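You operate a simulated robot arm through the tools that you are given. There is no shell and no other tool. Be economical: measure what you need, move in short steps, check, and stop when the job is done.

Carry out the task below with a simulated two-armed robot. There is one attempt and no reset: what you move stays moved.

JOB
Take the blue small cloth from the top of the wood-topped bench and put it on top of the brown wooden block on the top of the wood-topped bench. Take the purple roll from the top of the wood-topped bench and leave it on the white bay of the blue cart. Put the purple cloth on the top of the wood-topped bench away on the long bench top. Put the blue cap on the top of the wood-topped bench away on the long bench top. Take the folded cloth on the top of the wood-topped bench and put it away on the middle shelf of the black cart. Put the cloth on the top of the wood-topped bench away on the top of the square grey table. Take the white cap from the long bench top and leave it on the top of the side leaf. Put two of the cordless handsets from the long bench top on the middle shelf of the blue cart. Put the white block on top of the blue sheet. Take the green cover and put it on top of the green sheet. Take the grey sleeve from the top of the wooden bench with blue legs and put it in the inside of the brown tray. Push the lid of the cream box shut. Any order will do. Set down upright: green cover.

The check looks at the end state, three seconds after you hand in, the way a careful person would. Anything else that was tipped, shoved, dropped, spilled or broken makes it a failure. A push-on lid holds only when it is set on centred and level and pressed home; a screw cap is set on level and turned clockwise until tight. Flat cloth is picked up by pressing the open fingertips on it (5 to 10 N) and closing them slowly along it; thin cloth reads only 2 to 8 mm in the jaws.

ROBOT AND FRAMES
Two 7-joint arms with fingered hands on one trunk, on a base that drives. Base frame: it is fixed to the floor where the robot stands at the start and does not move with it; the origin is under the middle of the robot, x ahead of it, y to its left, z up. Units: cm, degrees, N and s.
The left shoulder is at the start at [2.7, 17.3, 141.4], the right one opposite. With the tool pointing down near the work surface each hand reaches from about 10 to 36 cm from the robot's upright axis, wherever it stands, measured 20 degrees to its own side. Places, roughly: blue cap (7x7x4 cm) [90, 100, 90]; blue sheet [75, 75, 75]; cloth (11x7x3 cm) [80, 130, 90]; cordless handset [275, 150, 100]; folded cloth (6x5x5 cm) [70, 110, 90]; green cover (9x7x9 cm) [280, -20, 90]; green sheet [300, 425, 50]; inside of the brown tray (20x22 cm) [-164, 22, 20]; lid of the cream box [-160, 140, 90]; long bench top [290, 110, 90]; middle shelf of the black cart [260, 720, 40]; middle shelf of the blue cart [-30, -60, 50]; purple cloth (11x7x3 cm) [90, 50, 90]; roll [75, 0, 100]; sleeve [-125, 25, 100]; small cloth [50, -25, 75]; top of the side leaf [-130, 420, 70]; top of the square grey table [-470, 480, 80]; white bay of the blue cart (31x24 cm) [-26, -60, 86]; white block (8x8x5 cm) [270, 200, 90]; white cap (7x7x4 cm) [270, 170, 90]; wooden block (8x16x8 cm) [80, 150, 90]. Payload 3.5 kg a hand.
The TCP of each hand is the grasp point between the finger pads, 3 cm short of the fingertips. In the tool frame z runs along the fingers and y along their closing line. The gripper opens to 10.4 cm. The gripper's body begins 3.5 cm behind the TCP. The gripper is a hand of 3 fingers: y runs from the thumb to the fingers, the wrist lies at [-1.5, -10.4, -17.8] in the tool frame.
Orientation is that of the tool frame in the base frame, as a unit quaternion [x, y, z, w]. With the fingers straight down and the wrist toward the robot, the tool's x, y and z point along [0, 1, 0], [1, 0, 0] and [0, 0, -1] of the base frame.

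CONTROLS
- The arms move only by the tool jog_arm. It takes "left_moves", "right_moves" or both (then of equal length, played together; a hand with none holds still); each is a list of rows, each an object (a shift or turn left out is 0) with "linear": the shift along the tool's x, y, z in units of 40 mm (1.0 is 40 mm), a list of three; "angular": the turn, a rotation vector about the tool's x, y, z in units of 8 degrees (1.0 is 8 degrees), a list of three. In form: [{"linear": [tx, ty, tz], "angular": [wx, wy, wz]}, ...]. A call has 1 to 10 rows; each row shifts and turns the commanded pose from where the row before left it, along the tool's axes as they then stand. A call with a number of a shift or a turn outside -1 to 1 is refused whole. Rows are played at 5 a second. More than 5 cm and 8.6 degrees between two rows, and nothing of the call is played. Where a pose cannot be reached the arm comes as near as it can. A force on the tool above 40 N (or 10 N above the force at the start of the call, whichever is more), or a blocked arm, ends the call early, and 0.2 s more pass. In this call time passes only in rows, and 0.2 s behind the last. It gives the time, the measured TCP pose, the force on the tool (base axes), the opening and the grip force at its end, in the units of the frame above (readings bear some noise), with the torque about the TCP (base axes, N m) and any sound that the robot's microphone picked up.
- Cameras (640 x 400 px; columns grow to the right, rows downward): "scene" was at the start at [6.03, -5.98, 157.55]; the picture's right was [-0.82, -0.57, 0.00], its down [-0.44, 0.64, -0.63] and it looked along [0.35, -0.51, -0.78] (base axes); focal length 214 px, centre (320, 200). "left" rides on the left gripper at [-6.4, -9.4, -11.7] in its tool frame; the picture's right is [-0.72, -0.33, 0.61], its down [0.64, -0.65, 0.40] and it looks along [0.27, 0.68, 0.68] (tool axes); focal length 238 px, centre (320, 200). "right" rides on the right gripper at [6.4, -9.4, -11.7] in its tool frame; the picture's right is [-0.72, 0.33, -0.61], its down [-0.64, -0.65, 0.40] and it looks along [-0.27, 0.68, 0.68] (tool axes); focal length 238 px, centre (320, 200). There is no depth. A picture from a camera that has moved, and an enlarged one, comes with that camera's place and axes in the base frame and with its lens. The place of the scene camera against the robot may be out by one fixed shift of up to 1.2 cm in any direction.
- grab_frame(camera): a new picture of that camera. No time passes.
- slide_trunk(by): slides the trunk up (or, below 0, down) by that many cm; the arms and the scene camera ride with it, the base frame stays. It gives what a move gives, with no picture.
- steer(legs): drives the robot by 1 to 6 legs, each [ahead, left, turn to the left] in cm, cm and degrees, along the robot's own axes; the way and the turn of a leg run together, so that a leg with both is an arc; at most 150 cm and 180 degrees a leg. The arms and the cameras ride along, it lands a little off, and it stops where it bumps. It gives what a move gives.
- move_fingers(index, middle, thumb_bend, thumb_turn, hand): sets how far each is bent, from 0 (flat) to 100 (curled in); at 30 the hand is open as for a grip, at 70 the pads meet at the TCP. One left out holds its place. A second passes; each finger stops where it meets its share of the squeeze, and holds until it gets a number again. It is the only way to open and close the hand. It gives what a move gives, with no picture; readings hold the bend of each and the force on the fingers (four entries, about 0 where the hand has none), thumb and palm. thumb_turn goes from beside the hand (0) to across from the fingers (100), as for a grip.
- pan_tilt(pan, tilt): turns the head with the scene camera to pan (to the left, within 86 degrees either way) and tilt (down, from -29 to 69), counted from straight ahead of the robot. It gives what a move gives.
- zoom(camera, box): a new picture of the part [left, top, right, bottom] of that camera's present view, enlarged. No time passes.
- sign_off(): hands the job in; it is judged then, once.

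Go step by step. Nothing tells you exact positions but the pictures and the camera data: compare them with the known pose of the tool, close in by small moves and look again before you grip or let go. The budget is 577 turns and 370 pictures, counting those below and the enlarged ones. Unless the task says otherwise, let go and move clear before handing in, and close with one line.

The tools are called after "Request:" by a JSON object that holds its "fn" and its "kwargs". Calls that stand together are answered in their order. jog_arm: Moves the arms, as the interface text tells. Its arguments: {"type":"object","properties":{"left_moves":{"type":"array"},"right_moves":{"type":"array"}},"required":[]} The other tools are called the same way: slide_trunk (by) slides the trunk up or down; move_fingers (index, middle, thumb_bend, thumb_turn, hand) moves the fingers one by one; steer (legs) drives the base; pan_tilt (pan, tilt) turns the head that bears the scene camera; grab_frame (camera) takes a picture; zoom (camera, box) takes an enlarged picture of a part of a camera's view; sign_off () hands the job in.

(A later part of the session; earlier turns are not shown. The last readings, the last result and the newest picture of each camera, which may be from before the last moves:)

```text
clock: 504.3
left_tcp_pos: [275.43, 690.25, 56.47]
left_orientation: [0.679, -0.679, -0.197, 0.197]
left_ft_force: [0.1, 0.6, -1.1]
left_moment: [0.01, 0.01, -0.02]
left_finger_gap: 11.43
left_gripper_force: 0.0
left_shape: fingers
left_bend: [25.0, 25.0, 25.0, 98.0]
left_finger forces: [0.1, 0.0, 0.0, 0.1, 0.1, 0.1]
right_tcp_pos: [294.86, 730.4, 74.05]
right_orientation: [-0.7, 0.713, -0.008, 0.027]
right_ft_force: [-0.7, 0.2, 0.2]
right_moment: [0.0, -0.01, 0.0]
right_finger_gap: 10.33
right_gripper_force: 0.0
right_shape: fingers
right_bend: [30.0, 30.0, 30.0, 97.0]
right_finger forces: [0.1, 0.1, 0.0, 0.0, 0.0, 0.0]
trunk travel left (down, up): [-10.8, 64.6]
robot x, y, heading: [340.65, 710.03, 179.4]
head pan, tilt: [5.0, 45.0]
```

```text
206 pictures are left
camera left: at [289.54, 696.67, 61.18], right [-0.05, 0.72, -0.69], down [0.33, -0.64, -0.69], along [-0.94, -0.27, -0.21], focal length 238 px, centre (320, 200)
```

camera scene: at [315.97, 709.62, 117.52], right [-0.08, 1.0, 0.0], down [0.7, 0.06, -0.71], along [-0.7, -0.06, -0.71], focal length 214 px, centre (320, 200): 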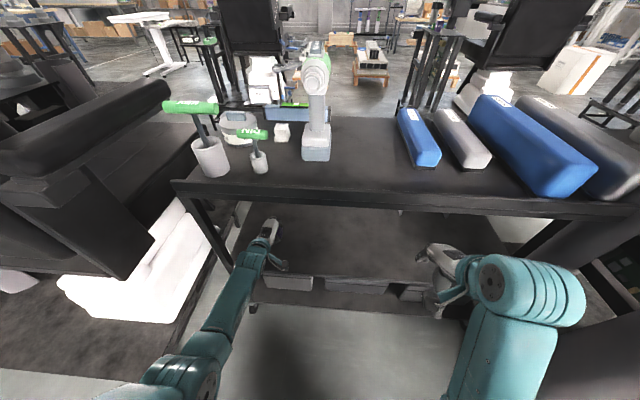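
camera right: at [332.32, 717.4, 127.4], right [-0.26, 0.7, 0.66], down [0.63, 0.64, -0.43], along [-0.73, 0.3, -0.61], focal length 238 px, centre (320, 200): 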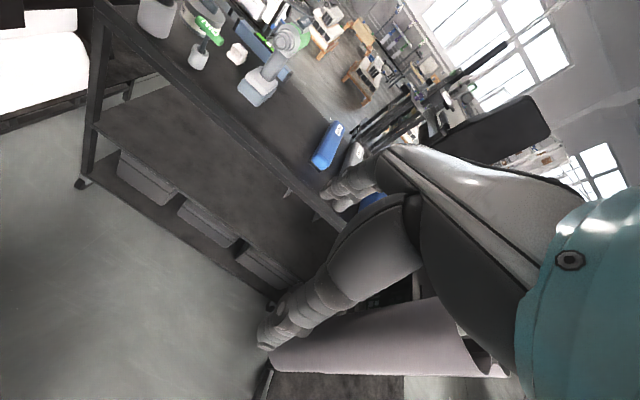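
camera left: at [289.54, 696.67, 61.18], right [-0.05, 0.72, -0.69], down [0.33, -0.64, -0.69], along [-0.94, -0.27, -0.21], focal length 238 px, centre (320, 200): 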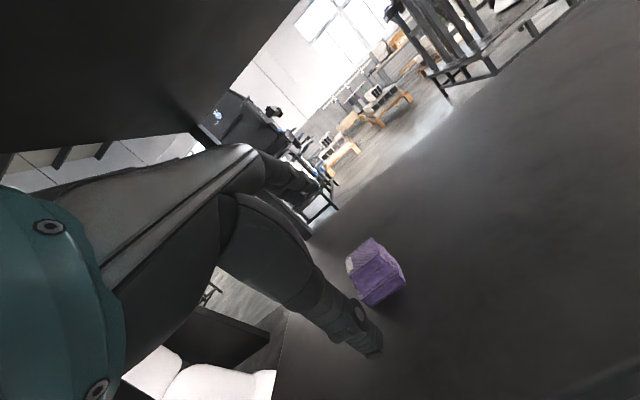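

Request:
{"fn": "jog_arm", "kwargs": {"left_moves": [{"linear": [0, -0.79, -0.505]}, {"linear": [0, -0.79, -0.505]}, {"linear": [0, -0.79, -0.505]}, {"linear": [0, -0.5, -0.3]}]}}

Request:
{"fn": "steer", "kwargs": {"legs": [[-27, 0, 0]]}}

Request:
{"fn": "jog_arm", "kwargs": {"left_moves": [{"linear": [0.3, 0.5, -0.5], "angular": [0.81, 0, 0]}, {"linear": [0.3, 0.5, -0.5], "angular": [0.81, 0, 0]}, {"linear": [0.3, 0.5, -0.5], "angular": [0.81, 0, 0]}, {"linear": [0.3, 0.5, -0.5], "angular": [0.81, 0, 0]}, {"linear": [0, 0, -0.5], "angular": [0.81, 0, 0]}]}}

Request:
{"fn": "slide_trunk", "kwargs": {"by": 40}}

Request:
{"fn": "grab_frame", "kwargs": {"camera": "scene"}}

```text
clock: 505.3
left_tcp_pos: [289.13, 690.42, 56.49]
left_orientation: [-0.678, 0.679, 0.199, -0.197]
left_ft_force: [-0.2, 0.4, -0.1]
left_moment: [0.01, 0.0, 0.01]
left_finger_gap: 11.42
left_gripper_force: 0.1
left_shape: fingers
left_bend: [25.0, 25.0, 25.0, 98.0]
left_finger forces: [0.0, 0.0, 0.0, 0.1, 0.0, 0.0]
right_tcp_pos: [294.83, 730.46, 74.15]
right_orientation: [-0.7, 0.714, -0.008, 0.028]
right_ft_force: [-0.7, -0.8, 0.1]
right_moment: [-0.01, 0.0, -0.07]
right_finger_gap: 10.35
right_gripper_force: 0.1
right_shape: fingers
right_bend: [30.0, 30.0, 30.0, 97.0]
right_finger forces: [0.0, 0.1, 0.0, 0.0, 0.1, 0.0]
trunk travel left (down, up): [-10.8, 64.6]
robot x, y, heading: [340.52, 710.31, 179.3]
head pan, tilt: [5.0, 45.0]
```

```text
clock: 507.2
left_tcp_pos: [315.65, 690.13, 56.52]
left_orientation: [0.681, -0.677, -0.198, 0.197]
left_ft_force: [0.3, -0.1, 0.1]
left_moment: [0.0, 0.0, -0.01]
left_finger_gap: 11.42
left_gripper_force: 0.0
left_shape: fingers
left_bend: [25.0, 25.0, 25.0, 98.0]
left_finger forces: [0.0, 0.0, 0.0, 0.0, 0.1, 0.1]
right_tcp_pos: [321.18, 729.92, 74.01]
right_orientation: [-0.702, 0.712, -0.007, 0.028]
right_ft_force: [0.3, -0.2, 0.6]
right_moment: [0.02, 0.02, 0.01]
right_finger_gap: 10.37
right_gripper_force: 0.0
right_shape: fingers
right_bend: [30.0, 30.0, 30.0, 97.0]
right_finger forces: [0.0, 0.0, 0.0, 0.0, 0.0, 0.0]
trunk travel left (down, up): [-10.8, 64.6]
robot x, y, heading: [367.06, 709.5, 179.7]
head pan, tilt: [5.0, 45.0]
```

```text
clock: 508.4
left_tcp_pos: [311.8, 685.11, 69.0]
left_orientation: [0.709, -0.705, 0.0, 0.0]
left_ft_force: [0.6, -0.8, -0.1]
left_moment: [-0.01, 0.0, 0.0]
left_finger_gap: 11.45
left_gripper_force: 0.0
left_shape: fingers
left_bend: [25.0, 25.0, 25.0, 98.0]
left_finger forces: [0.1, 0.1, 0.0, 0.0, 0.2, 0.1]
right_tcp_pos: [321.23, 730.15, 74.05]
right_orientation: [-0.701, 0.713, -0.007, 0.027]
right_ft_force: [0.3, -0.2, -1.0]
right_moment: [-0.01, 0.02, -0.02]
right_finger_gap: 10.36
right_gripper_force: 0.1
right_shape: fingers
right_bend: [30.0, 30.0, 30.0, 97.0]
right_finger forces: [0.1, 0.1, 0.0, 0.0, 0.0, 0.1]
trunk travel left (down, up): [-10.8, 64.6]
robot x, y, heading: [367.0, 709.77, 179.8]
head pan, tilt: [5.0, 45.0]
```

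```text
clock: 512.2
left_tcp_pos: [311.62, 685.22, 108.87]
left_orientation: [0.709, -0.705, -0.001, 0.001]
left_ft_force: [-0.4, 0.0, -0.2]
left_moment: [-0.02, 0.03, -0.02]
left_finger_gap: 11.41
left_gripper_force: 0.1
left_shape: fingers
left_bend: [25.0, 25.0, 25.0, 98.0]
left_finger forces: [0.1, 0.0, 0.1, 0.0, 0.0, 0.1]
right_tcp_pos: [321.17, 730.07, 114.11]
right_orientation: [-0.702, 0.712, -0.008, 0.028]
right_ft_force: [-0.4, -0.6, 0.0]
right_moment: [0.01, 0.01, 0.0]
right_finger_gap: 10.37
right_gripper_force: 0.0
right_shape: fingers
right_bend: [30.0, 30.0, 30.0, 97.0]
right_finger forces: [0.0, 0.0, 0.0, 0.1, 0.0, 0.1]
trunk travel left (down, up): [-50.8, 24.6]
robot x, y, heading: [367.01, 710.11, 179.7]
head pan, tilt: [5.0, 45.0]
```

```text
205 pictures are left
camera scene: at [356.66, 709.3, 158.41], right [-0.08, 1.0, 0.0], down [0.7, 0.06, -0.71], along [-0.7, -0.06, -0.71], focal length 214 px, centre (320, 200)
```

scene: 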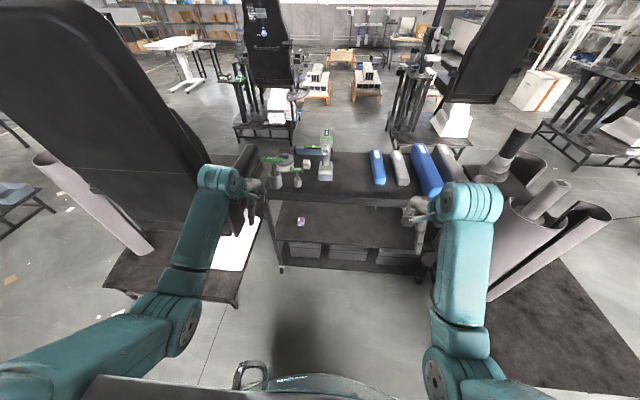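

Request:
{"fn": "steer", "kwargs": {"legs": [[0, 0, -90], [-105, 0, 0], [-102, 0, 0], [0, 95, 0], [0, 92, 0]]}}

Request:
{"fn": "pan_tilt", "kwargs": {"pan": -80, "tilt": 40}}

Request:
{"fn": "grab_frame", "kwargs": {"camera": "scene"}}

```text
clock: 535.4
left_tcp_pos: [151.27, 563.64, 108.86]
left_orientation: [0.011, 1.0, 0.001, 0.002]
left_ft_force: [-0.3, -0.1, -0.7]
left_moment: [0.01, 0.01, -0.02]
left_finger_gap: 11.46
left_gripper_force: 0.1
left_shape: fingers
left_bend: [25.0, 25.0, 25.0, 98.0]
left_finger forces: [0.0, 0.1, 0.1, 0.0, 0.0, 0.0]
right_tcp_pos: [195.86, 552.85, 114.24]
right_orientation: [0.022, 0.999, -0.025, 0.014]
right_ft_force: [0.4, 0.9, 0.5]
right_moment: [-0.02, -0.02, -0.02]
right_finger_gap: 10.39
right_gripper_force: 0.1
right_shape: fingers
right_bend: [30.0, 30.0, 30.0, 97.0]
right_finger forces: [0.0, 0.1, 0.0, 0.1, 0.0, 0.0]
trunk travel left (down, up): [-50.8, 24.6]
robot x, y, heading: [174.48, 507.98, 88.4]
head pan, tilt: [5.0, 45.0]
```

```text
clock: 536.9
left_tcp_pos: [151.27, 563.62, 108.87]
left_orientation: [0.012, 1.0, 0.001, 0.0]
left_ft_force: [0.7, -0.3, 0.3]
left_moment: [0.01, -0.02, 0.02]
left_finger_gap: 11.44
left_gripper_force: 0.0
left_shape: fingers
left_bend: [25.0, 25.0, 25.0, 98.0]
left_finger forces: [0.0, 0.0, 0.0, 0.0, 0.0, 0.1]
right_tcp_pos: [195.84, 552.83, 114.16]
right_orientation: [0.021, 0.999, -0.025, 0.014]
right_ft_force: [-0.2, 1.1, -0.1]
right_moment: [0.02, 0.0, -0.01]
right_finger_gap: 10.34
right_gripper_force: 0.0
right_shape: fingers
right_bend: [30.0, 30.0, 30.0, 97.0]
right_finger forces: [0.0, 0.0, 0.0, 0.0, 0.0, 0.0]
trunk travel left (down, up): [-50.8, 24.6]
robot x, y, heading: [174.27, 507.44, 88.4]
head pan, tilt: [-80.0, 40.0]
```

```text
204 pictures are left
camera scene: at [182.58, 511.09, 159.15], right [0.14, -0.99, 0.0], down [-0.64, -0.09, -0.77], along [0.76, 0.11, -0.64], focal length 214 px, centre (320, 200)
```

scene: 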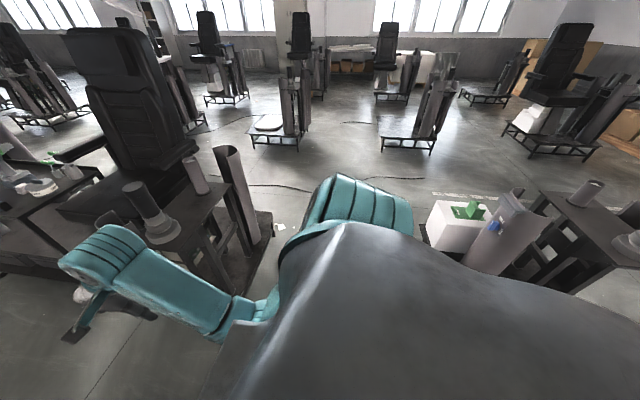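

Request:
{"fn": "zoom", "kwargs": {"camera": "scene", "box": [410, 170, 550, 290]}}

Request:
{"fn": "steer", "kwargs": {"legs": [[0, -4, 1.6], [-135, 0, 0], [-130, 0, 0], [0, 0, -90], [0, -75, 0]]}}

Request:
{"fn": "pan_tilt", "kwargs": {"pan": -10, "tilt": 35}}

Request:
{"fn": "grab_frame", "kwargs": {"camera": "scene"}}

```text
3.33 times, centred on (480, 230) of scene
camera zoom: at [182.58, 511.09, 159.15], right [0.14, -0.99, 0.0], down [-0.64, -0.09, -0.77], along [0.76, 0.11, -0.64], focal length 715 px, centre (-213, 100)
```

zoom: 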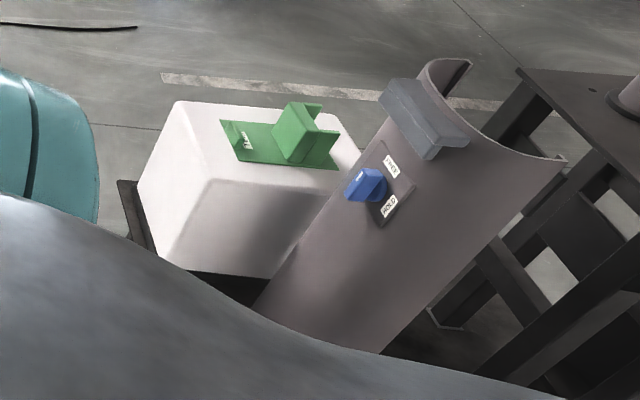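

```text
clock: 557.6
left_tcp_pos: [234.82, 195.57, 108.87]
left_orientation: [0.691, 0.723, 0.0, 0.0]
left_ft_force: [0.1, 0.2, -0.3]
left_moment: [0.01, 0.01, 0.0]
left_finger_gap: 11.43
left_gripper_force: 0.1
left_shape: fingers
left_bend: [25.0, 25.0, 25.0, 98.0]
left_finger forces: [0.0, 0.1, 0.0, 0.0, 0.0, 0.1]
right_tcp_pos: [227.27, 150.45, 114.15]
right_orientation: [0.698, 0.716, -0.027, -0.007]
right_ft_force: [0.7, -0.3, -0.1]
right_moment: [0.0, 0.02, 0.02]
right_finger_gap: 10.33
right_gripper_force: 0.0
right_shape: fingers
right_bend: [30.0, 30.0, 30.0, 97.0]
right_finger forces: [0.0, 0.0, 0.0, 0.0, 0.0, 0.0]
trunk travel left (down, up): [-50.8, 24.6]
robot x, y, heading: [180.74, 168.84, 2.5]
head pan, tilt: [-80.0, 40.0]
```

```text
clock: 559.1
left_tcp_pos: [234.87, 195.71, 108.87]
left_orientation: [0.69, 0.724, 0.0, 0.0]
left_ft_force: [0.0, 0.6, 0.3]
left_moment: [-0.03, -0.01, 0.0]
left_finger_gap: 11.45
left_gripper_force: 0.1
left_shape: fingers
left_bend: [25.0, 25.0, 25.0, 98.0]
left_finger forces: [0.0, 0.0, 0.0, 0.1, 0.0, 0.0]
right_tcp_pos: [227.15, 150.39, 114.1]
right_orientation: [0.697, 0.716, -0.027, -0.008]
right_ft_force: [0.5, 0.6, 0.5]
right_moment: [0.02, 0.02, -0.01]
right_finger_gap: 10.37
right_gripper_force: 0.0
right_shape: fingers
right_bend: [30.0, 30.0, 30.0, 97.0]
right_finger forces: [0.0, 0.0, 0.1, 0.0, 0.0, 0.0]
trunk travel left (down, up): [-50.8, 24.6]
robot x, y, heading: [180.65, 168.88, 2.5]
head pan, tilt: [-10.0, 35.0]
```

```text
202 pictures are left
camera scene: at [191.07, 167.95, 159.9], right [-0.14, -0.99, 0.0], down [-0.57, 0.08, -0.82], along [0.81, -0.11, -0.57], focal length 214 px, centre (320, 200)
```

scene: 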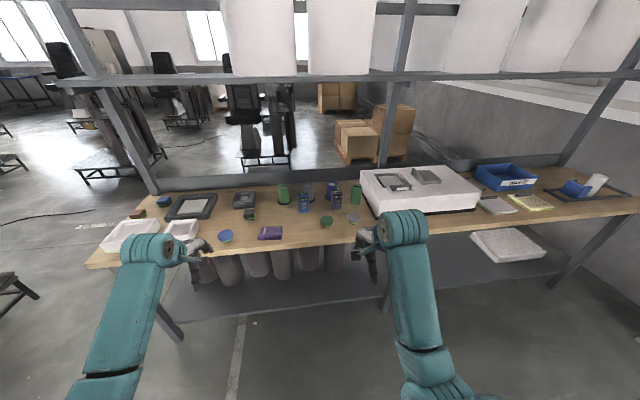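

Request:
{"fn": "zoom", "kwargs": {"camera": "scene", "box": [230, 160, 400, 260]}}

```text
3.76 times, centred on (315, 210) of scene
camera zoom: at [191.07, 167.95, 159.9], right [-0.14, -0.99, 0.0], down [-0.57, 0.08, -0.82], along [0.81, -0.11, -0.57], focal length 807 px, centre (339, 162)
```

zoom: 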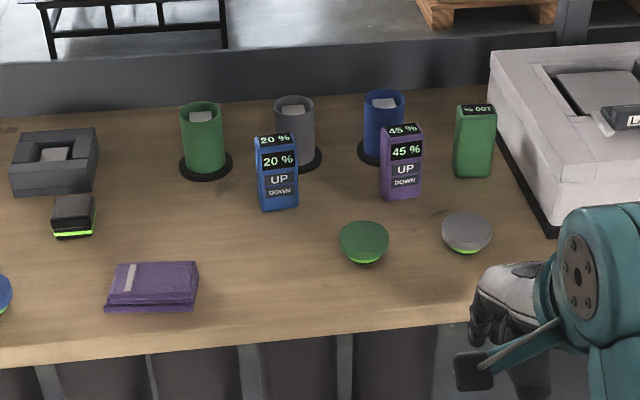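

Request:
{"fn": "steer", "kwargs": {"legs": [[0, 0, -2.5], [0, -22, 0], [40, 0, 0]]}}

Request:
{"fn": "pan_tilt", "kwargs": {"pan": 15, "tilt": 45}}

Request:
{"fn": "grab_frame", "kwargs": {"camera": "left"}}

Request:
{"fn": "grab_frame", "kwargs": {"camera": "scene"}}

```text
clock: 563.2
left_tcp_pos: [274.65, 170.74, 108.88]
left_orientation: [0.704, 0.71, 0.0, 0.0]
left_ft_force: [0.1, 0.6, -0.6]
left_moment: [0.01, 0.01, 0.01]
left_finger_gap: 11.43
left_gripper_force: 0.0
left_shape: fingers
left_bend: [25.0, 25.0, 25.0, 98.0]
left_finger forces: [0.1, 0.1, 0.1, 0.0, 0.1, 0.0]
right_tcp_pos: [265.15, 125.88, 114.11]
right_orientation: [0.711, 0.702, -0.027, -0.008]
right_ft_force: [0.0, 0.5, -0.4]
right_moment: [-0.01, 0.05, 0.0]
right_finger_gap: 10.36
right_gripper_force: 0.1
right_shape: fingers
right_bend: [30.0, 30.0, 30.0, 97.0]
right_finger forces: [0.1, 0.0, 0.0, 0.1, 0.0, 0.0]
trunk travel left (down, up): [-50.8, 24.6]
robot x, y, heading: [219.19, 146.07, -0.0]
head pan, tilt: [-10.0, 35.0]
```

```text
clock: 564.1
left_tcp_pos: [274.53, 170.72, 108.9]
left_orientation: [0.704, 0.71, 0.001, 0.001]
left_ft_force: [1.2, -0.2, 0.2]
left_moment: [-0.03, -0.01, -0.01]
left_finger_gap: 11.42
left_gripper_force: 0.1
left_shape: fingers
left_bend: [25.0, 25.0, 25.0, 98.0]
left_finger forces: [0.0, 0.1, 0.1, 0.1, 0.0, 0.0]
right_tcp_pos: [265.15, 125.96, 114.12]
right_orientation: [0.711, 0.702, -0.027, -0.008]
right_ft_force: [0.7, -0.1, 0.1]
right_moment: [-0.01, -0.01, 0.02]
right_finger_gap: 10.35
right_gripper_force: 0.1
right_shape: fingers
right_bend: [30.0, 30.0, 30.0, 97.0]
right_finger forces: [0.0, 0.1, 0.0, 0.0, 0.0, 0.1]
trunk travel left (down, up): [-50.8, 24.6]
robot x, y, heading: [219.11, 145.98, 0.0]
head pan, tilt: [15.0, 45.0]
```

```text
200 pictures are left
camera left: at [265.12, 164.34, 120.45], right [-0.32, -0.72, -0.61], down [-0.66, 0.64, -0.41], along [0.68, 0.27, -0.68], focal length 238 px, centre (320, 200)
```

left: 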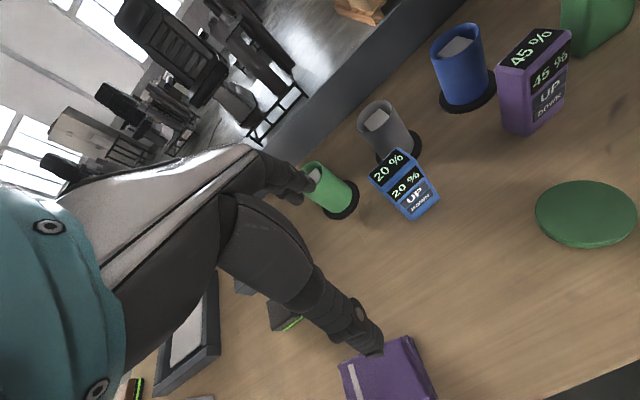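

```text
199 pictures are left
camera scene: at [228.9, 148.49, 158.42], right [0.26, -0.97, 0.0], down [-0.68, -0.18, -0.71], along [0.68, 0.18, -0.71], focal length 214 px, centre (320, 200)
```

scene: 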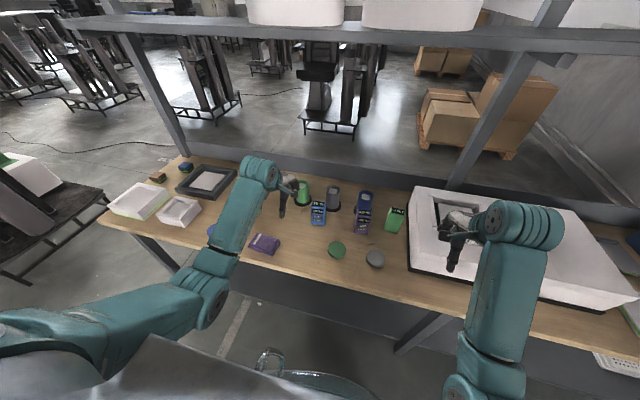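

Request:
{"fn": "zoom", "kwargs": {"camera": "left", "box": [340, 80, 480, 230]}}

Request:
{"fn": "zoom", "kwargs": {"camera": "left", "box": [480, 0, 620, 150]}}

```text
2.67 times, centred on (410, 155) of left
camera zoom: at [265.12, 164.34, 120.45], right [-0.32, -0.72, -0.61], down [-0.66, 0.64, -0.41], along [0.68, 0.27, -0.68], focal length 636 px, centre (80, 320)
```

zoom: 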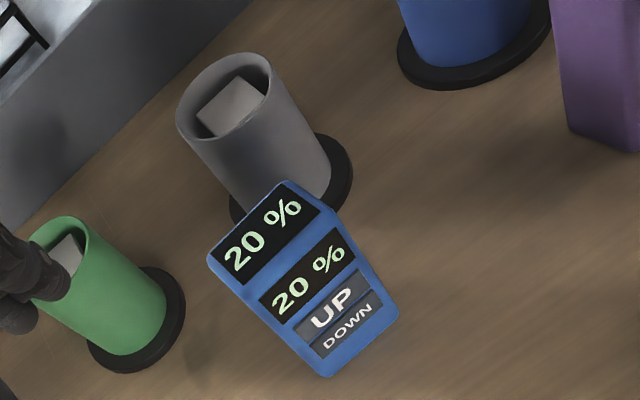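

```text
2.67 times, centred on (550, 75) of left
camera zoom: at [265.12, 164.34, 120.45], right [-0.32, -0.72, -0.61], down [-0.66, 0.64, -0.41], along [0.68, 0.27, -0.68], focal length 636 px, centre (-293, 533)
```

zoom: 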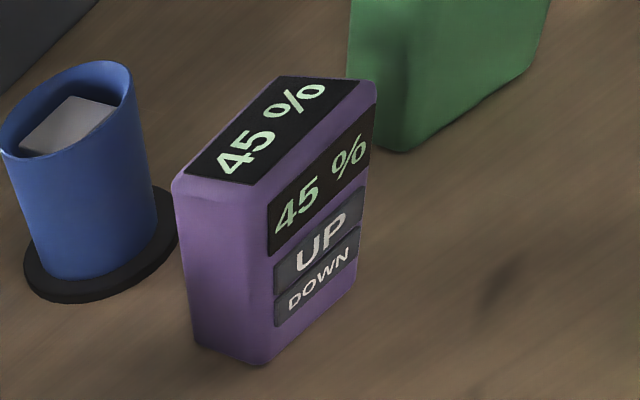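

Request:
{"fn": "move_fingers", "kwargs": {"hand": "left", "index": 44, "middle": 44, "thumb_bend": 44}}

Request:
{"fn": "steer", "kwargs": {"legs": [[9, 0, 0]]}}

Request:
{"fn": "jog_arm", "kwargs": {"left_moves": [{"linear": [-0.9, 0.2, 0]}, {"linear": [-0.9, 0.15, 0]}, {"linear": [0, 0, 0.8]}]}}

Request:
{"fn": "grab_frame", "kwargs": {"camera": "left"}}

```text
clock: 565.1
left_tcp_pos: [274.53, 170.77, 108.87]
left_orientation: [0.705, 0.709, 0.001, 0.0]
left_ft_force: [0.2, -0.1, 0.0]
left_moment: [-0.01, 0.0, 0.03]
left_finger_gap: 6.83
left_gripper_force: 0.0
left_shape: fingers
left_bend: [44.0, 44.0, 44.0, 98.0]
left_finger forces: [0.0, 0.0, 0.0, 0.0, 0.0, 0.0]
right_tcp_pos: [265.09, 125.85, 114.18]
right_orientation: [0.711, 0.702, -0.027, -0.008]
right_ft_force: [0.0, 0.0, 0.4]
right_moment: [-0.03, 0.02, -0.01]
right_finger_gap: 10.34
right_gripper_force: 0.1
right_shape: fingers
right_bend: [30.0, 30.0, 30.0, 97.0]
right_finger forces: [0.0, 0.0, 0.1, 0.0, 0.0, 0.0]
trunk travel left (down, up): [-50.8, 24.6]
robot x, y, heading: [219.11, 145.92, 0.0]
head pan, tilt: [15.0, 45.0]
```

```text
clock: 566.2
left_tcp_pos: [283.67, 170.68, 108.91]
left_orientation: [0.706, 0.708, 0.001, 0.001]
left_ft_force: [-0.5, 0.3, -0.5]
left_moment: [0.0, -0.04, 0.0]
left_finger_gap: 6.83
left_gripper_force: 0.0
left_shape: fingers
left_bend: [44.0, 44.0, 44.0, 98.0]
left_finger forces: [0.1, 0.0, 0.0, 0.1, 0.0, 0.1]
right_tcp_pos: [274.17, 125.71, 114.17]
right_orientation: [0.713, 0.701, -0.028, -0.008]
right_ft_force: [-0.6, -0.7, 0.0]
right_moment: [0.01, 0.02, 0.02]
right_finger_gap: 10.35
right_gripper_force: 0.0
right_shape: fingers
right_bend: [30.0, 30.0, 30.0, 97.0]
right_finger forces: [0.0, 0.0, 0.0, 0.1, 0.0, 0.0]
trunk travel left (down, up): [-50.8, 24.6]
robot x, y, heading: [227.95, 145.99, -0.4]
head pan, tilt: [15.0, 45.0]
```

```text
clock: 567.0
left_tcp_pos: [285.16, 163.12, 105.36]
left_orientation: [0.706, 0.708, -0.001, 0.0]
left_ft_force: [-0.8, 0.2, -0.1]
left_moment: [-0.03, -0.02, 0.01]
left_finger_gap: 6.81
left_gripper_force: 0.0
left_shape: fingers
left_bend: [44.0, 44.0, 44.0, 98.0]
left_finger forces: [0.1, 0.0, 0.0, 0.1, 0.1, 0.0]
right_tcp_pos: [274.02, 125.79, 114.14]
right_orientation: [0.713, 0.7, -0.028, -0.007]
right_ft_force: [-0.3, -0.1, 0.6]
right_moment: [0.0, 0.02, -0.01]
right_finger_gap: 10.35
right_gripper_force: 0.1
right_shape: fingers
right_bend: [30.0, 30.0, 30.0, 97.0]
right_finger forces: [0.0, 0.0, 0.0, 0.0, 0.0, 0.1]
trunk travel left (down, up): [-50.8, 24.6]
robot x, y, heading: [228.35, 145.96, -0.5]
head pan, tilt: [15.0, 45.0]
```

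```text
196 pictures are left
camera left: at [275.65, 156.8, 116.93], right [-0.32, -0.72, -0.61], down [-0.65, 0.64, -0.41], along [0.68, 0.27, -0.68], focal length 238 px, centre (320, 200)
```

left: 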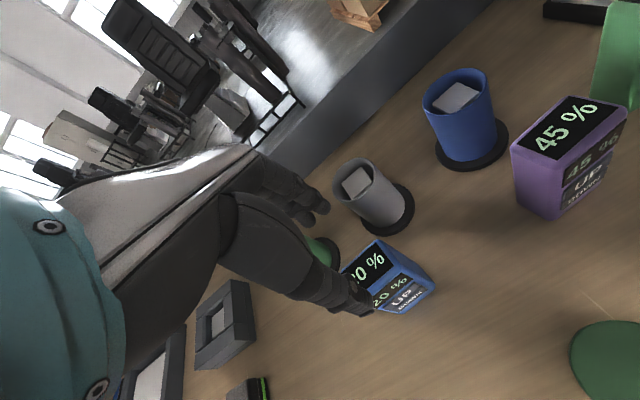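

Request:
{"fn": "jog_arm", "kwargs": {"left_moves": [{"linear": [0.1, -0.03, 0.8]}, {"linear": [0, 0, 0.8]}]}}

Request:
{"fn": "grab_frame", "kwargs": {"camera": "left"}}

```text
clock: 567.6
left_tcp_pos: [285.1, 163.98, 99.2]
left_orientation: [0.706, 0.708, 0.002, 0.0]
left_ft_force: [-0.3, -0.6, 0.8]
left_moment: [-0.02, 0.01, 0.01]
left_finger_gap: 6.8
left_gripper_force: 0.1
left_shape: fingers
left_bend: [44.0, 44.0, 44.0, 98.0]
left_finger forces: [0.0, 0.0, 0.0, 0.0, 0.0, 0.0]
right_tcp_pos: [274.11, 125.73, 114.09]
right_orientation: [0.713, 0.701, -0.028, -0.009]
right_ft_force: [0.3, 0.3, 0.6]
right_moment: [0.01, 0.01, -0.01]
right_finger_gap: 10.32
right_gripper_force: 0.1
right_shape: fingers
right_bend: [30.0, 30.0, 30.0, 97.0]
right_finger forces: [0.0, 0.1, 0.1, 0.1, 0.0, 0.0]
trunk travel left (down, up): [-50.8, 24.6]
robot x, y, heading: [228.39, 146.34, -0.0]
head pan, tilt: [15.0, 45.0]
```

```text
195 pictures are left
camera left: at [275.64, 157.51, 110.74], right [-0.32, -0.72, -0.61], down [-0.65, 0.64, -0.41], along [0.68, 0.27, -0.68], focal length 238 px, centre (320, 200)
```

left: 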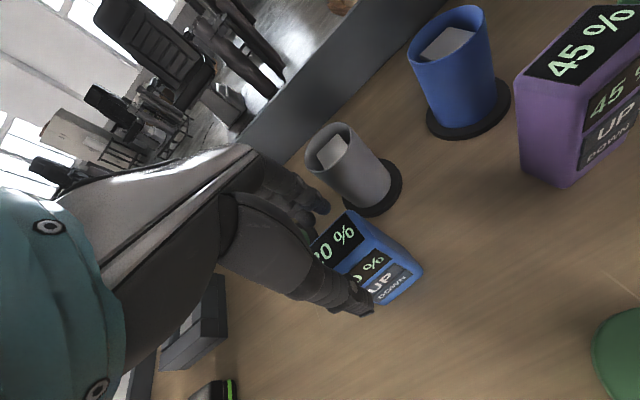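

Request:
{"fn": "jog_arm", "kwargs": {"left_moves": [{"linear": [0, 0, 0.5]}, {"linear": [0, 0, 0.5]}, {"linear": [0, 0, 0.45]}]}}

Request:
{"fn": "grab_frame", "kwargs": {"camera": "left"}}

```text
clock: 568.4
left_tcp_pos: [285.18, 163.8, 93.33]
left_orientation: [0.706, 0.708, 0.0, 0.001]
left_ft_force: [0.3, 0.6, -0.4]
left_moment: [-0.02, 0.01, -0.04]
left_finger_gap: 6.85
left_gripper_force: 0.2
left_shape: fingers
left_bend: [44.0, 44.0, 44.0, 98.0]
left_finger forces: [0.0, 0.0, 0.0, 0.0, 0.0, 0.0]
right_tcp_pos: [274.14, 125.77, 114.19]
right_orientation: [0.712, 0.701, -0.026, -0.008]
right_ft_force: [-0.5, -0.2, -0.6]
right_moment: [0.01, -0.01, 0.01]
right_finger_gap: 10.34
right_gripper_force: 0.0
right_shape: fingers
right_bend: [30.0, 30.0, 30.0, 97.0]
right_finger forces: [0.0, 0.1, 0.0, 0.0, 0.0, 0.0]
trunk travel left (down, up): [-50.8, 24.6]
robot x, y, heading: [228.32, 145.85, -0.3]
head pan, tilt: [15.0, 45.0]
```

```text
194 pictures are left
camera left: at [275.69, 157.4, 104.85], right [-0.32, -0.72, -0.61], down [-0.65, 0.64, -0.41], along [0.68, 0.27, -0.68], focal length 238 px, centre (320, 200)
```

left: 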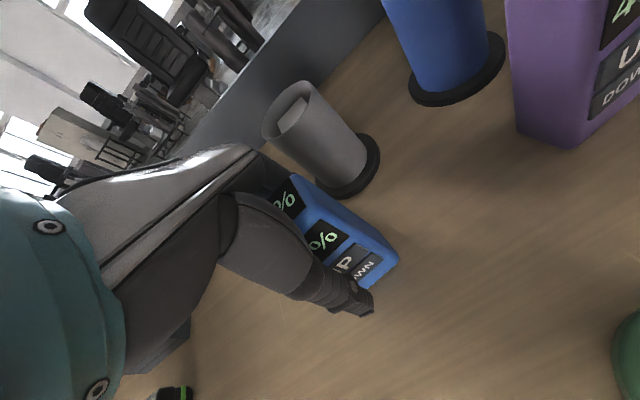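

Request:
{"fn": "move_fingers", "kwargs": {"hand": "left", "index": 54, "middle": 54, "thumb_bend": 54}}

Request:
{"fn": "move_fingers", "kwargs": {"hand": "left", "index": 66, "middle": 66, "thumb_bend": 66}}

Request:
{"fn": "jog_arm", "kwargs": {"left_moves": [{"linear": [0, 0, -0.4]}, {"linear": [0, 0, -0.8]}, {"linear": [0, 0, -0.8]}]}}

Request:
{"fn": "grab_frame", "kwargs": {"camera": "left"}}

```text
clock: 569.4
left_tcp_pos: [285.2, 163.93, 93.28]
left_orientation: [0.706, 0.708, 0.001, 0.001]
left_ft_force: [0.7, 0.7, 0.0]
left_moment: [-0.01, -0.01, 0.04]
left_finger_gap: 4.22
left_gripper_force: 0.1
left_shape: fingers
left_bend: [54.0, 54.0, 54.0, 98.0]
left_finger forces: [0.0, 0.0, 0.2, 0.0, 0.1, 0.1]
right_tcp_pos: [274.13, 125.79, 114.12]
right_orientation: [0.713, 0.701, -0.027, -0.007]
right_ft_force: [1.0, 0.0, 0.3]
right_moment: [-0.02, -0.04, -0.02]
right_finger_gap: 10.35
right_gripper_force: 0.1
right_shape: fingers
right_bend: [30.0, 30.0, 30.0, 97.0]
right_finger forces: [0.1, 0.1, 0.1, 0.0, 0.0, 0.0]
trunk travel left (down, up): [-50.8, 24.6]
robot x, y, heading: [228.37, 146.45, 0.2]
head pan, tilt: [15.0, 45.0]
```

```text
clock: 570.4
left_tcp_pos: [285.17, 163.75, 93.27]
left_orientation: [0.706, 0.708, 0.001, 0.001]
left_ft_force: [1.0, 0.5, 0.2]
left_moment: [-0.01, -0.09, -0.01]
left_finger_gap: 3.38
left_gripper_force: 10.3
left_shape: fingers
left_bend: [58.0, 61.0, 57.0, 97.0]
left_finger forces: [5.8, 4.6, 0.1, 0.0, 10.1, 0.0]
right_tcp_pos: [274.14, 125.79, 114.07]
right_orientation: [0.712, 0.701, -0.027, -0.007]
right_ft_force: [-0.8, 0.1, -0.1]
right_moment: [0.0, 0.0, 0.0]
right_finger_gap: 10.36
right_gripper_force: 0.2
right_shape: fingers
right_bend: [30.0, 30.0, 30.0, 97.0]
right_finger forces: [0.1, 0.0, 0.0, 0.0, 0.0, 0.0]
trunk travel left (down, up): [-50.8, 24.6]
robot x, y, heading: [228.11, 146.13, -0.3]
head pan, tilt: [15.0, 45.0]
```

```text
clock: 571.2
left_tcp_pos: [284.87, 163.76, 101.51]
left_orientation: [0.706, 0.708, 0.0, 0.0]
left_ft_force: [-0.2, 0.0, -2.3]
left_moment: [0.0, 0.03, -0.05]
left_finger_gap: 3.39
left_gripper_force: 10.0
left_shape: fingers
left_bend: [59.0, 62.0, 57.0, 96.0]
left_finger forces: [5.6, 4.2, 0.1, 0.0, 9.8, 0.1]
right_tcp_pos: [274.15, 125.76, 114.04]
right_orientation: [0.713, 0.7, -0.027, -0.008]
right_ft_force: [0.1, 0.0, -0.2]
right_moment: [0.01, 0.0, 0.01]
right_finger_gap: 10.36
right_gripper_force: 0.0
right_shape: fingers
right_bend: [30.0, 30.0, 30.0, 97.0]
right_finger forces: [0.0, 0.0, 0.0, 0.0, 0.0, 0.1]
trunk travel left (down, up): [-50.8, 24.6]
robot x, y, heading: [228.09, 145.73, -0.4]
head pan, tilt: [15.0, 45.0]
```

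```text
193 pictures are left
camera left: at [275.44, 157.36, 113.11], right [-0.32, -0.72, -0.61], down [-0.66, 0.64, -0.4], along [0.68, 0.27, -0.68], focal length 238 px, centre (320, 200)
```

left: 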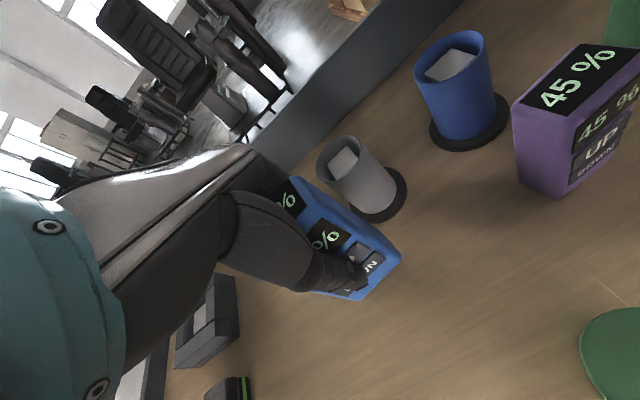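

Request:
{"fn": "jog_arm", "kwargs": {"left_moves": [{"linear": [0, 0, -1]}, {"linear": [0, 0, -1]}, {"linear": [0, -0.5, -1]}, {"linear": [0, -0.5, -0.4]}, {"linear": [0, 0, 0]}], "right_moves": [{"angular": [-0.35, 0.19, -0.1]}, {"linear": [0, 0, 0]}, {"linear": [0, 0, 0]}, {"linear": [0, 0, 0]}, {"linear": [0, 0, 0]}]}}

Request:
{"fn": "move_fingers", "kwargs": {"hand": "right", "index": 44, "middle": 44, "thumb_bend": 44}}

Request:
{"fn": "steer", "kwargs": {"legs": [[0, 16, 0]]}}

Request:
{"fn": "jog_arm", "kwargs": {"right_moves": [{"linear": [0.3, 0.9, 0.3]}, {"linear": [0.3, 0.9, 0.6]}, {"linear": [0.3, 0.85, 0.6]}]}}

Request:
{"fn": "grab_frame", "kwargs": {"camera": "right"}}

```text
clock: 572.4
left_tcp_pos: [280.92, 163.94, 114.84]
left_orientation: [0.706, 0.708, 0.001, 0.001]
left_ft_force: [-0.7, -0.2, -2.8]
left_moment: [0.01, -0.02, 0.0]
left_finger_gap: 3.38
left_gripper_force: 9.6
left_shape: fingers
left_bend: [59.0, 62.0, 57.0, 96.0]
left_finger forces: [5.6, 4.1, 0.0, 0.1, 9.8, 0.1]
right_tcp_pos: [273.99, 125.8, 114.15]
right_orientation: [0.708, 0.706, -0.001, 0.0]
right_ft_force: [0.8, -0.1, -0.8]
right_moment: [0.0, -0.01, -0.02]
right_finger_gap: 10.36
right_gripper_force: 0.1
right_shape: fingers
right_bend: [30.0, 30.0, 30.0, 97.0]
right_finger forces: [0.0, 0.0, 0.0, 0.0, 0.1, 0.0]
trunk travel left (down, up): [-50.8, 24.6]
robot x, y, heading: [228.25, 146.12, -0.1]
head pan, tilt: [15.0, 45.0]
```

```text
clock: 573.4
left_tcp_pos: [281.01, 163.75, 114.88]
left_orientation: [0.706, 0.709, 0.001, 0.0]
left_ft_force: [-0.3, -0.1, -2.5]
left_moment: [-0.01, -0.03, -0.01]
left_finger_gap: 3.41
left_gripper_force: 10.0
left_shape: fingers
left_bend: [59.0, 62.0, 57.0, 96.0]
left_finger forces: [5.6, 4.3, 0.0, 0.0, 9.8, 0.0]
right_tcp_pos: [274.11, 125.7, 114.07]
right_orientation: [0.708, 0.706, -0.001, 0.0]
right_ft_force: [0.6, 0.2, -0.4]
right_moment: [-0.01, 0.0, 0.0]
right_finger_gap: 6.82
right_gripper_force: 0.1
right_shape: fingers
right_bend: [44.0, 44.0, 44.0, 97.0]
right_finger forces: [0.1, 0.0, 0.0, 0.0, 0.0, 0.0]
trunk travel left (down, up): [-50.8, 24.6]
robot x, y, heading: [228.6, 146.3, -0.3]
head pan, tilt: [15.0, 45.0]
```

```text
clock: 574.8
left_tcp_pos: [281.13, 180.02, 114.81]
left_orientation: [0.706, 0.708, 0.0, 0.001]
left_ft_force: [-0.1, 0.9, -1.9]
left_moment: [-0.02, 0.04, 0.0]
left_finger_gap: 3.36
left_gripper_force: 9.9
left_shape: fingers
left_bend: [59.0, 62.0, 57.0, 96.0]
left_finger forces: [5.7, 4.1, 0.0, 0.0, 9.6, 0.1]
right_tcp_pos: [274.19, 142.14, 114.04]
right_orientation: [0.707, 0.707, -0.001, 0.0]
right_ft_force: [-0.1, 0.4, 0.3]
right_moment: [0.0, -0.01, -0.01]
right_finger_gap: 6.82
right_gripper_force: 0.1
right_shape: fingers
right_bend: [44.0, 44.0, 44.0, 97.0]
right_finger forces: [0.0, 0.0, 0.1, 0.0, 0.0, 0.0]
trunk travel left (down, up): [-50.8, 24.6]
robot x, y, heading: [228.55, 162.79, 0.2]
head pan, tilt: [15.0, 45.0]
```

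```text
clock: 575.6
left_tcp_pos: [281.1, 179.95, 114.71]
left_orientation: [0.706, 0.708, 0.0, 0.0]
left_ft_force: [-0.3, 0.4, -2.0]
left_moment: [0.01, -0.01, 0.03]
left_finger_gap: 3.37
left_gripper_force: 10.3
left_shape: fingers
left_bend: [59.0, 62.0, 57.0, 96.0]
left_finger forces: [5.7, 4.0, 0.0, 0.1, 9.7, 0.0]
right_tcp_pos: [284.93, 145.54, 107.96]
right_orientation: [0.707, 0.707, -0.001, 0.0]
right_ft_force: [0.4, 0.5, -0.3]
right_moment: [0.01, 0.03, 0.03]
right_finger_gap: 6.8
right_gripper_force: 0.0
right_shape: fingers
right_bend: [44.0, 44.0, 44.0, 97.0]
right_finger forces: [0.0, 0.0, 0.1, 0.0, 0.0, 0.1]
trunk travel left (down, up): [-50.8, 24.6]
robot x, y, heading: [228.33, 162.21, -0.4]
head pan, tilt: [15.0, 45.0]
```

```text
192 pictures are left
camera right: at [275.54, 151.9, 119.76], right [0.33, -0.72, 0.61], down [-0.65, -0.64, -0.4], along [0.68, -0.27, -0.68], focal length 238 px, centre (320, 200)
```

right: 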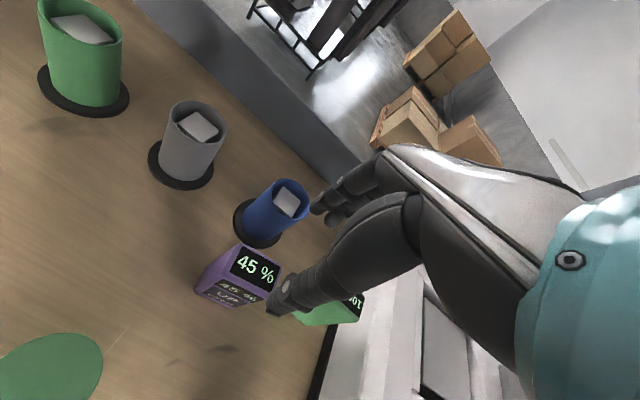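

Request:
{"fn": "jog_arm", "kwargs": {"right_moves": [{"linear": [0.06, 0.05, 0.8]}, {"linear": [0, 0, 0.8]}, {"linear": [0, 0, 0.6]}]}}

Request:
{"fn": "grab_frame", "kwargs": {"camera": "right"}}

```text
clock: 576.4
left_tcp_pos: [281.07, 179.95, 114.8]
left_orientation: [0.707, 0.708, 0.001, 0.001]
left_ft_force: [-0.3, 0.1, -2.4]
left_moment: [0.01, -0.02, 0.0]
left_finger_gap: 3.38
left_gripper_force: 9.6
left_shape: fingers
left_bend: [59.0, 62.0, 57.0, 96.0]
left_finger forces: [5.7, 4.1, 0.1, 0.1, 9.7, 0.0]
right_tcp_pos: [284.98, 145.72, 99.08]
right_orientation: [0.707, 0.707, -0.001, 0.0]
right_ft_force: [-0.2, 0.1, 0.7]
right_moment: [0.0, 0.01, 0.0]
right_finger_gap: 6.83
right_gripper_force: 0.1
right_shape: fingers
right_bend: [44.0, 44.0, 44.0, 97.0]
right_finger forces: [0.0, 0.0, 0.0, 0.0, 0.0, 0.0]
trunk travel left (down, up): [-50.8, 24.6]
robot x, y, heading: [228.53, 162.27, -0.2]
head pan, tilt: [15.0, 45.0]
```

```text
191 pictures are left
camera right: at [275.67, 152.12, 110.8], right [0.33, -0.72, 0.61], down [-0.65, -0.64, -0.4], along [0.68, -0.27, -0.68], focal length 238 px, centre (320, 200)
```

right: 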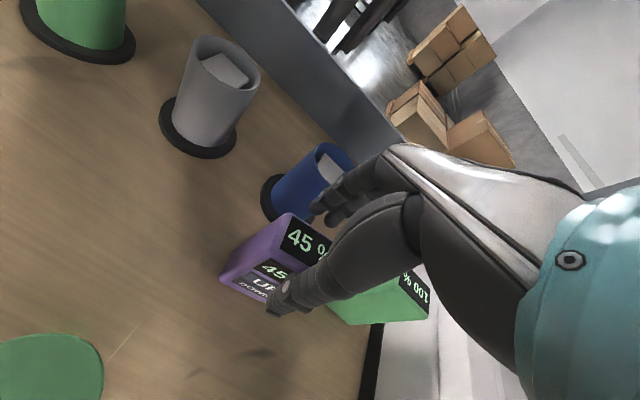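

Request:
{"fn": "jog_arm", "kwargs": {"right_moves": [{"linear": [0, 0.02, 0.5]}, {"linear": [0, 0, 0.5]}, {"linear": [0, 0, 0.44]}]}}

Request:
{"fn": "grab_frame", "kwargs": {"camera": "right"}}

```text
clock: 577.2
left_tcp_pos: [281.11, 179.98, 114.82]
left_orientation: [0.706, 0.709, 0.001, 0.001]
left_ft_force: [-0.2, 0.4, -2.4]
left_moment: [0.0, 0.05, -0.01]
left_finger_gap: 3.39
left_gripper_force: 9.6
left_shape: fingers
left_bend: [59.0, 62.0, 57.0, 96.0]
left_finger forces: [5.7, 4.1, 0.0, 0.1, 9.7, 0.0]
right_tcp_pos: [284.87, 145.7, 93.44]
right_orientation: [0.708, 0.706, -0.001, 0.0]
right_ft_force: [-0.9, 0.6, 0.3]
right_moment: [0.01, 0.02, -0.04]
right_finger_gap: 6.8
right_gripper_force: 0.0
right_shape: fingers
right_bend: [44.0, 44.0, 44.0, 97.0]
right_finger forces: [0.0, 0.0, 0.0, 0.0, 0.0, 0.0]
trunk travel left (down, up): [-50.8, 24.6]
robot x, y, heading: [228.45, 162.42, -0.5]
head pan, tilt: [15.0, 45.0]
```

```text
190 pictures are left
camera right: at [275.54, 152.08, 105.16], right [0.33, -0.72, 0.61], down [-0.65, -0.64, -0.4], along [0.68, -0.27, -0.68], focal length 238 px, centre (320, 200)
```

right: 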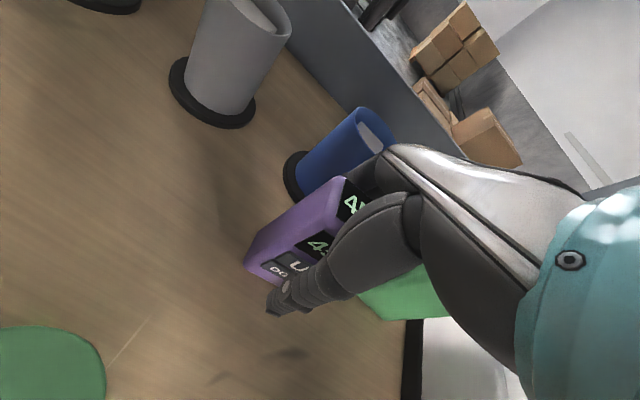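

Request:
{"fn": "move_fingers", "kwargs": {"hand": "right", "index": 54, "middle": 54, "thumb_bend": 54}}

Request:
{"fn": "move_fingers", "kwargs": {"hand": "right", "index": 67, "middle": 67, "thumb_bend": 67}}

Request:
{"fn": "jog_arm", "kwargs": {"right_moves": [{"linear": [0, 0, -0.4]}, {"linear": [0, 0, -0.8]}, {"linear": [0, 0, -1]}, {"linear": [0, 0, -1]}, {"linear": [0, 0, -1]}, {"linear": [0, -0.6, -0.9]}, {"linear": [0, -0.8, 0]}]}}

Request:
{"fn": "grab_frame", "kwargs": {"camera": "right"}}

```text
clock: 578.2
left_tcp_pos: [280.96, 180.06, 114.72]
left_orientation: [0.705, 0.709, 0.001, 0.0]
left_ft_force: [-0.3, -0.3, -3.0]
left_moment: [0.0, -0.01, 0.0]
left_finger_gap: 3.38
left_gripper_force: 9.2
left_shape: fingers
left_bend: [59.0, 62.0, 57.0, 96.0]
left_finger forces: [5.8, 4.1, 0.0, 0.0, 9.7, 0.0]
right_tcp_pos: [285.01, 145.71, 93.4]
right_orientation: [0.708, 0.706, -0.001, -0.001]
right_ft_force: [0.2, 0.4, -0.3]
right_moment: [-0.02, 0.01, 0.0]
right_finger_gap: 4.24
right_gripper_force: 0.0
right_shape: fingers
right_bend: [54.0, 54.0, 54.0, 97.0]
right_finger forces: [0.0, 0.4, 0.0, 0.0, 0.1, 0.0]
trunk travel left (down, up): [-50.8, 24.6]
robot x, y, heading: [228.1, 162.23, -0.2]
head pan, tilt: [15.0, 45.0]
```

```text
clock: 579.2
left_tcp_pos: [281.03, 179.98, 114.87]
left_orientation: [0.706, 0.708, 0.001, 0.001]
left_ft_force: [-0.6, -0.3, -2.6]
left_moment: [0.01, -0.03, 0.01]
left_finger_gap: 3.38
left_gripper_force: 9.7
left_shape: fingers
left_bend: [59.0, 62.0, 57.0, 96.0]
left_finger forces: [5.7, 4.1, 0.0, 0.0, 9.8, 0.1]
right_tcp_pos: [285.02, 145.77, 93.44]
right_orientation: [0.707, 0.707, -0.002, 0.0]
right_ft_force: [0.9, -0.3, 0.3]
right_moment: [-0.07, -0.06, 0.02]
right_finger_gap: 3.34
right_gripper_force: 12.1
right_shape: fingers
right_bend: [59.0, 61.0, 57.0, 96.0]
right_finger forces: [5.8, 6.3, 0.0, 0.0, 11.6, 0.1]
trunk travel left (down, up): [-50.8, 24.6]
robot x, y, heading: [228.36, 162.16, -0.2]
head pan, tilt: [15.0, 45.0]
```

```text
clock: 580.8
left_tcp_pos: [280.97, 180.02, 114.85]
left_orientation: [0.706, 0.709, 0.0, 0.001]
left_ft_force: [0.6, -0.2, -2.8]
left_moment: [0.01, -0.02, -0.03]
left_finger_gap: 3.37
left_gripper_force: 10.1
left_shape: fingers
left_bend: [59.0, 62.0, 57.0, 96.0]
left_finger forces: [5.6, 4.1, 0.1, 0.0, 9.6, 0.0]
right_tcp_pos: [279.45, 145.8, 113.84]
right_orientation: [0.708, 0.706, 0.0, 0.001]
right_ft_force: [0.0, -0.4, -2.8]
right_moment: [-0.02, -0.01, 0.02]
right_finger_gap: 3.31
right_gripper_force: 11.1
right_shape: fingers
right_bend: [59.0, 61.0, 57.0, 96.0]
right_finger forces: [5.7, 5.5, 0.0, 0.0, 11.2, 0.1]
trunk travel left (down, up): [-50.8, 24.6]
robot x, y, heading: [228.3, 162.12, -0.2]
head pan, tilt: [15.0, 45.0]
```

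```text
189 pictures are left
camera right: at [269.96, 152.18, 125.62], right [0.33, -0.72, 0.61], down [-0.65, -0.64, -0.4], along [0.68, -0.27, -0.68], focal length 238 px, centre (320, 200)
```

right: 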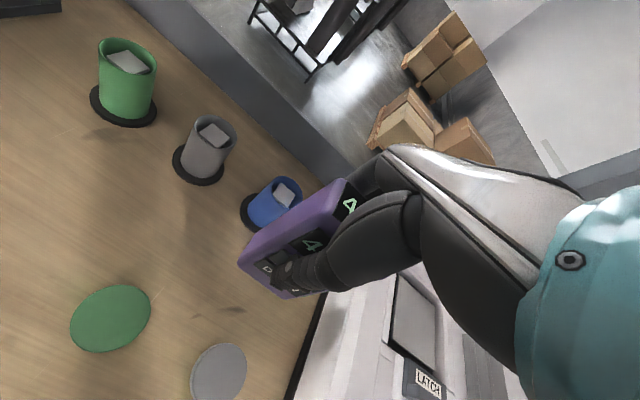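

Request:
{"fn": "steer", "kwargs": {"legs": [[-48, 0, 0], [0, 73, 0], [-110, 0, 0], [-95, 0, 0], [0, 0, -90], [140, 0, 0]]}}

Request:
{"fn": "pan_tilt", "kwargs": {"pan": 0, "tilt": 30}}

Request:
{"fn": "grab_frame", "kwargs": {"camera": "scene"}}

```text
clock: 607.4
left_tcp_pos: [-0.29, 45.32, 114.77]
left_orientation: [1.0, 0.019, 0.0, 0.001]
left_ft_force: [0.8, 0.8, -1.5]
left_moment: [-0.01, 0.01, 0.01]
left_finger_gap: 3.33
left_gripper_force: 9.3
left_shape: fingers
left_bend: [59.0, 62.0, 57.0, 96.0]
left_finger forces: [5.4, 3.9, 0.1, 0.0, 9.3, 0.0]
right_tcp_pos: [-34.57, 45.76, 113.84]
right_orientation: [1.0, 0.015, 0.0, -0.001]
right_ft_force: [-0.4, 0.7, -2.5]
right_moment: [0.02, -0.01, 0.01]
right_finger_gap: 3.26
right_gripper_force: 11.0
right_shape: fingers
right_bend: [60.0, 62.0, 57.0, 96.0]
right_finger forces: [5.5, 5.1, 0.0, 0.1, 10.6, 0.0]
trunk travel left (down, up): [-50.8, 24.6]
robot x, y, heading: [-19.44, 97.66, -88.6]
head pan, tilt: [15.0, 45.0]
```

```text
clock: 608.2
left_tcp_pos: [-0.17, 45.56, 114.72]
left_orientation: [1.0, 0.018, 0.0, 0.001]
left_ft_force: [0.4, -0.2, -1.8]
left_moment: [0.02, -0.03, 0.04]
left_finger_gap: 3.35
left_gripper_force: 8.9
left_shape: fingers
left_bend: [59.0, 62.0, 57.0, 96.0]
left_finger forces: [5.4, 4.0, 0.0, 0.0, 9.1, 0.0]
right_tcp_pos: [-34.62, 45.78, 113.82]
right_orientation: [1.0, 0.015, -0.001, -0.001]
right_ft_force: [0.1, -0.5, -2.5]
right_moment: [-0.03, -0.03, 0.01]
right_finger_gap: 3.27
right_gripper_force: 10.7
right_shape: fingers
right_bend: [60.0, 62.0, 57.0, 96.0]
right_finger forces: [5.5, 5.1, 0.0, 0.0, 10.5, 0.0]
trunk travel left (down, up): [-50.8, 24.6]
robot x, y, heading: [-19.66, 97.52, -88.5]
head pan, tilt: [0.0, 30.0]
```

```text
188 pictures are left
camera scene: at [-19.51, 86.62, 160.67], right [-1.0, -0.03, 0.0], down [-0.01, 0.5, -0.87], along [0.03, -0.87, -0.5], focal length 214 px, centre (320, 200)
```

scene: 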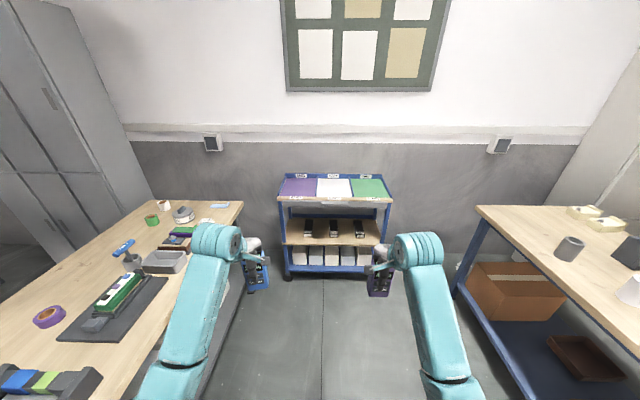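

Request:
{"fn": "zoom", "kwargs": {"camera": "scene", "box": [260, 160, 410, 290]}}

Request:
{"fn": "zoom", "kwargs": {"camera": "scene", "box": [440, 190, 640, 400]}}

```text
3.08 times, centred on (335, 225) of scene
camera zoom: at [-19.51, 86.62, 160.67], right [-1.0, -0.03, 0.0], down [-0.01, 0.5, -0.87], along [0.03, -0.87, -0.5], focal length 660 px, centre (274, 123)
```

zoom: 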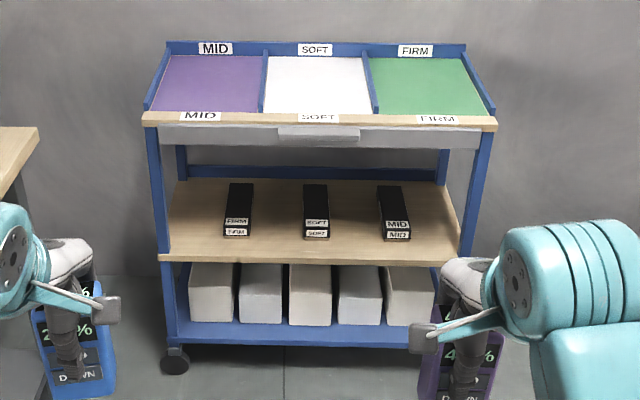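

```text
1.90 times, centred on (540, 295) of scene
camera zoom: at [-19.51, 86.62, 160.67], right [-1.0, -0.03, 0.0], down [-0.01, 0.5, -0.87], along [0.03, -0.87, -0.5], focal length 408 px, centre (-99, 19)
```

zoom: 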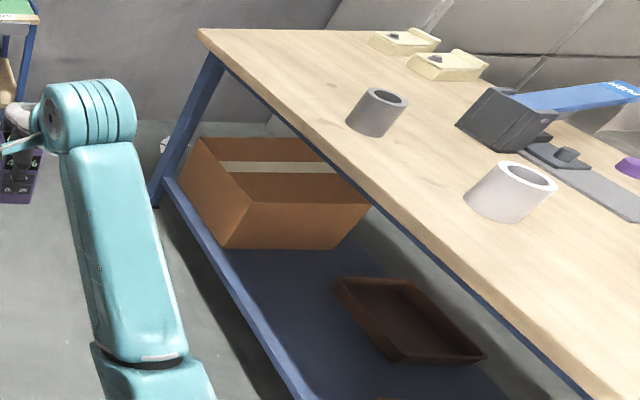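

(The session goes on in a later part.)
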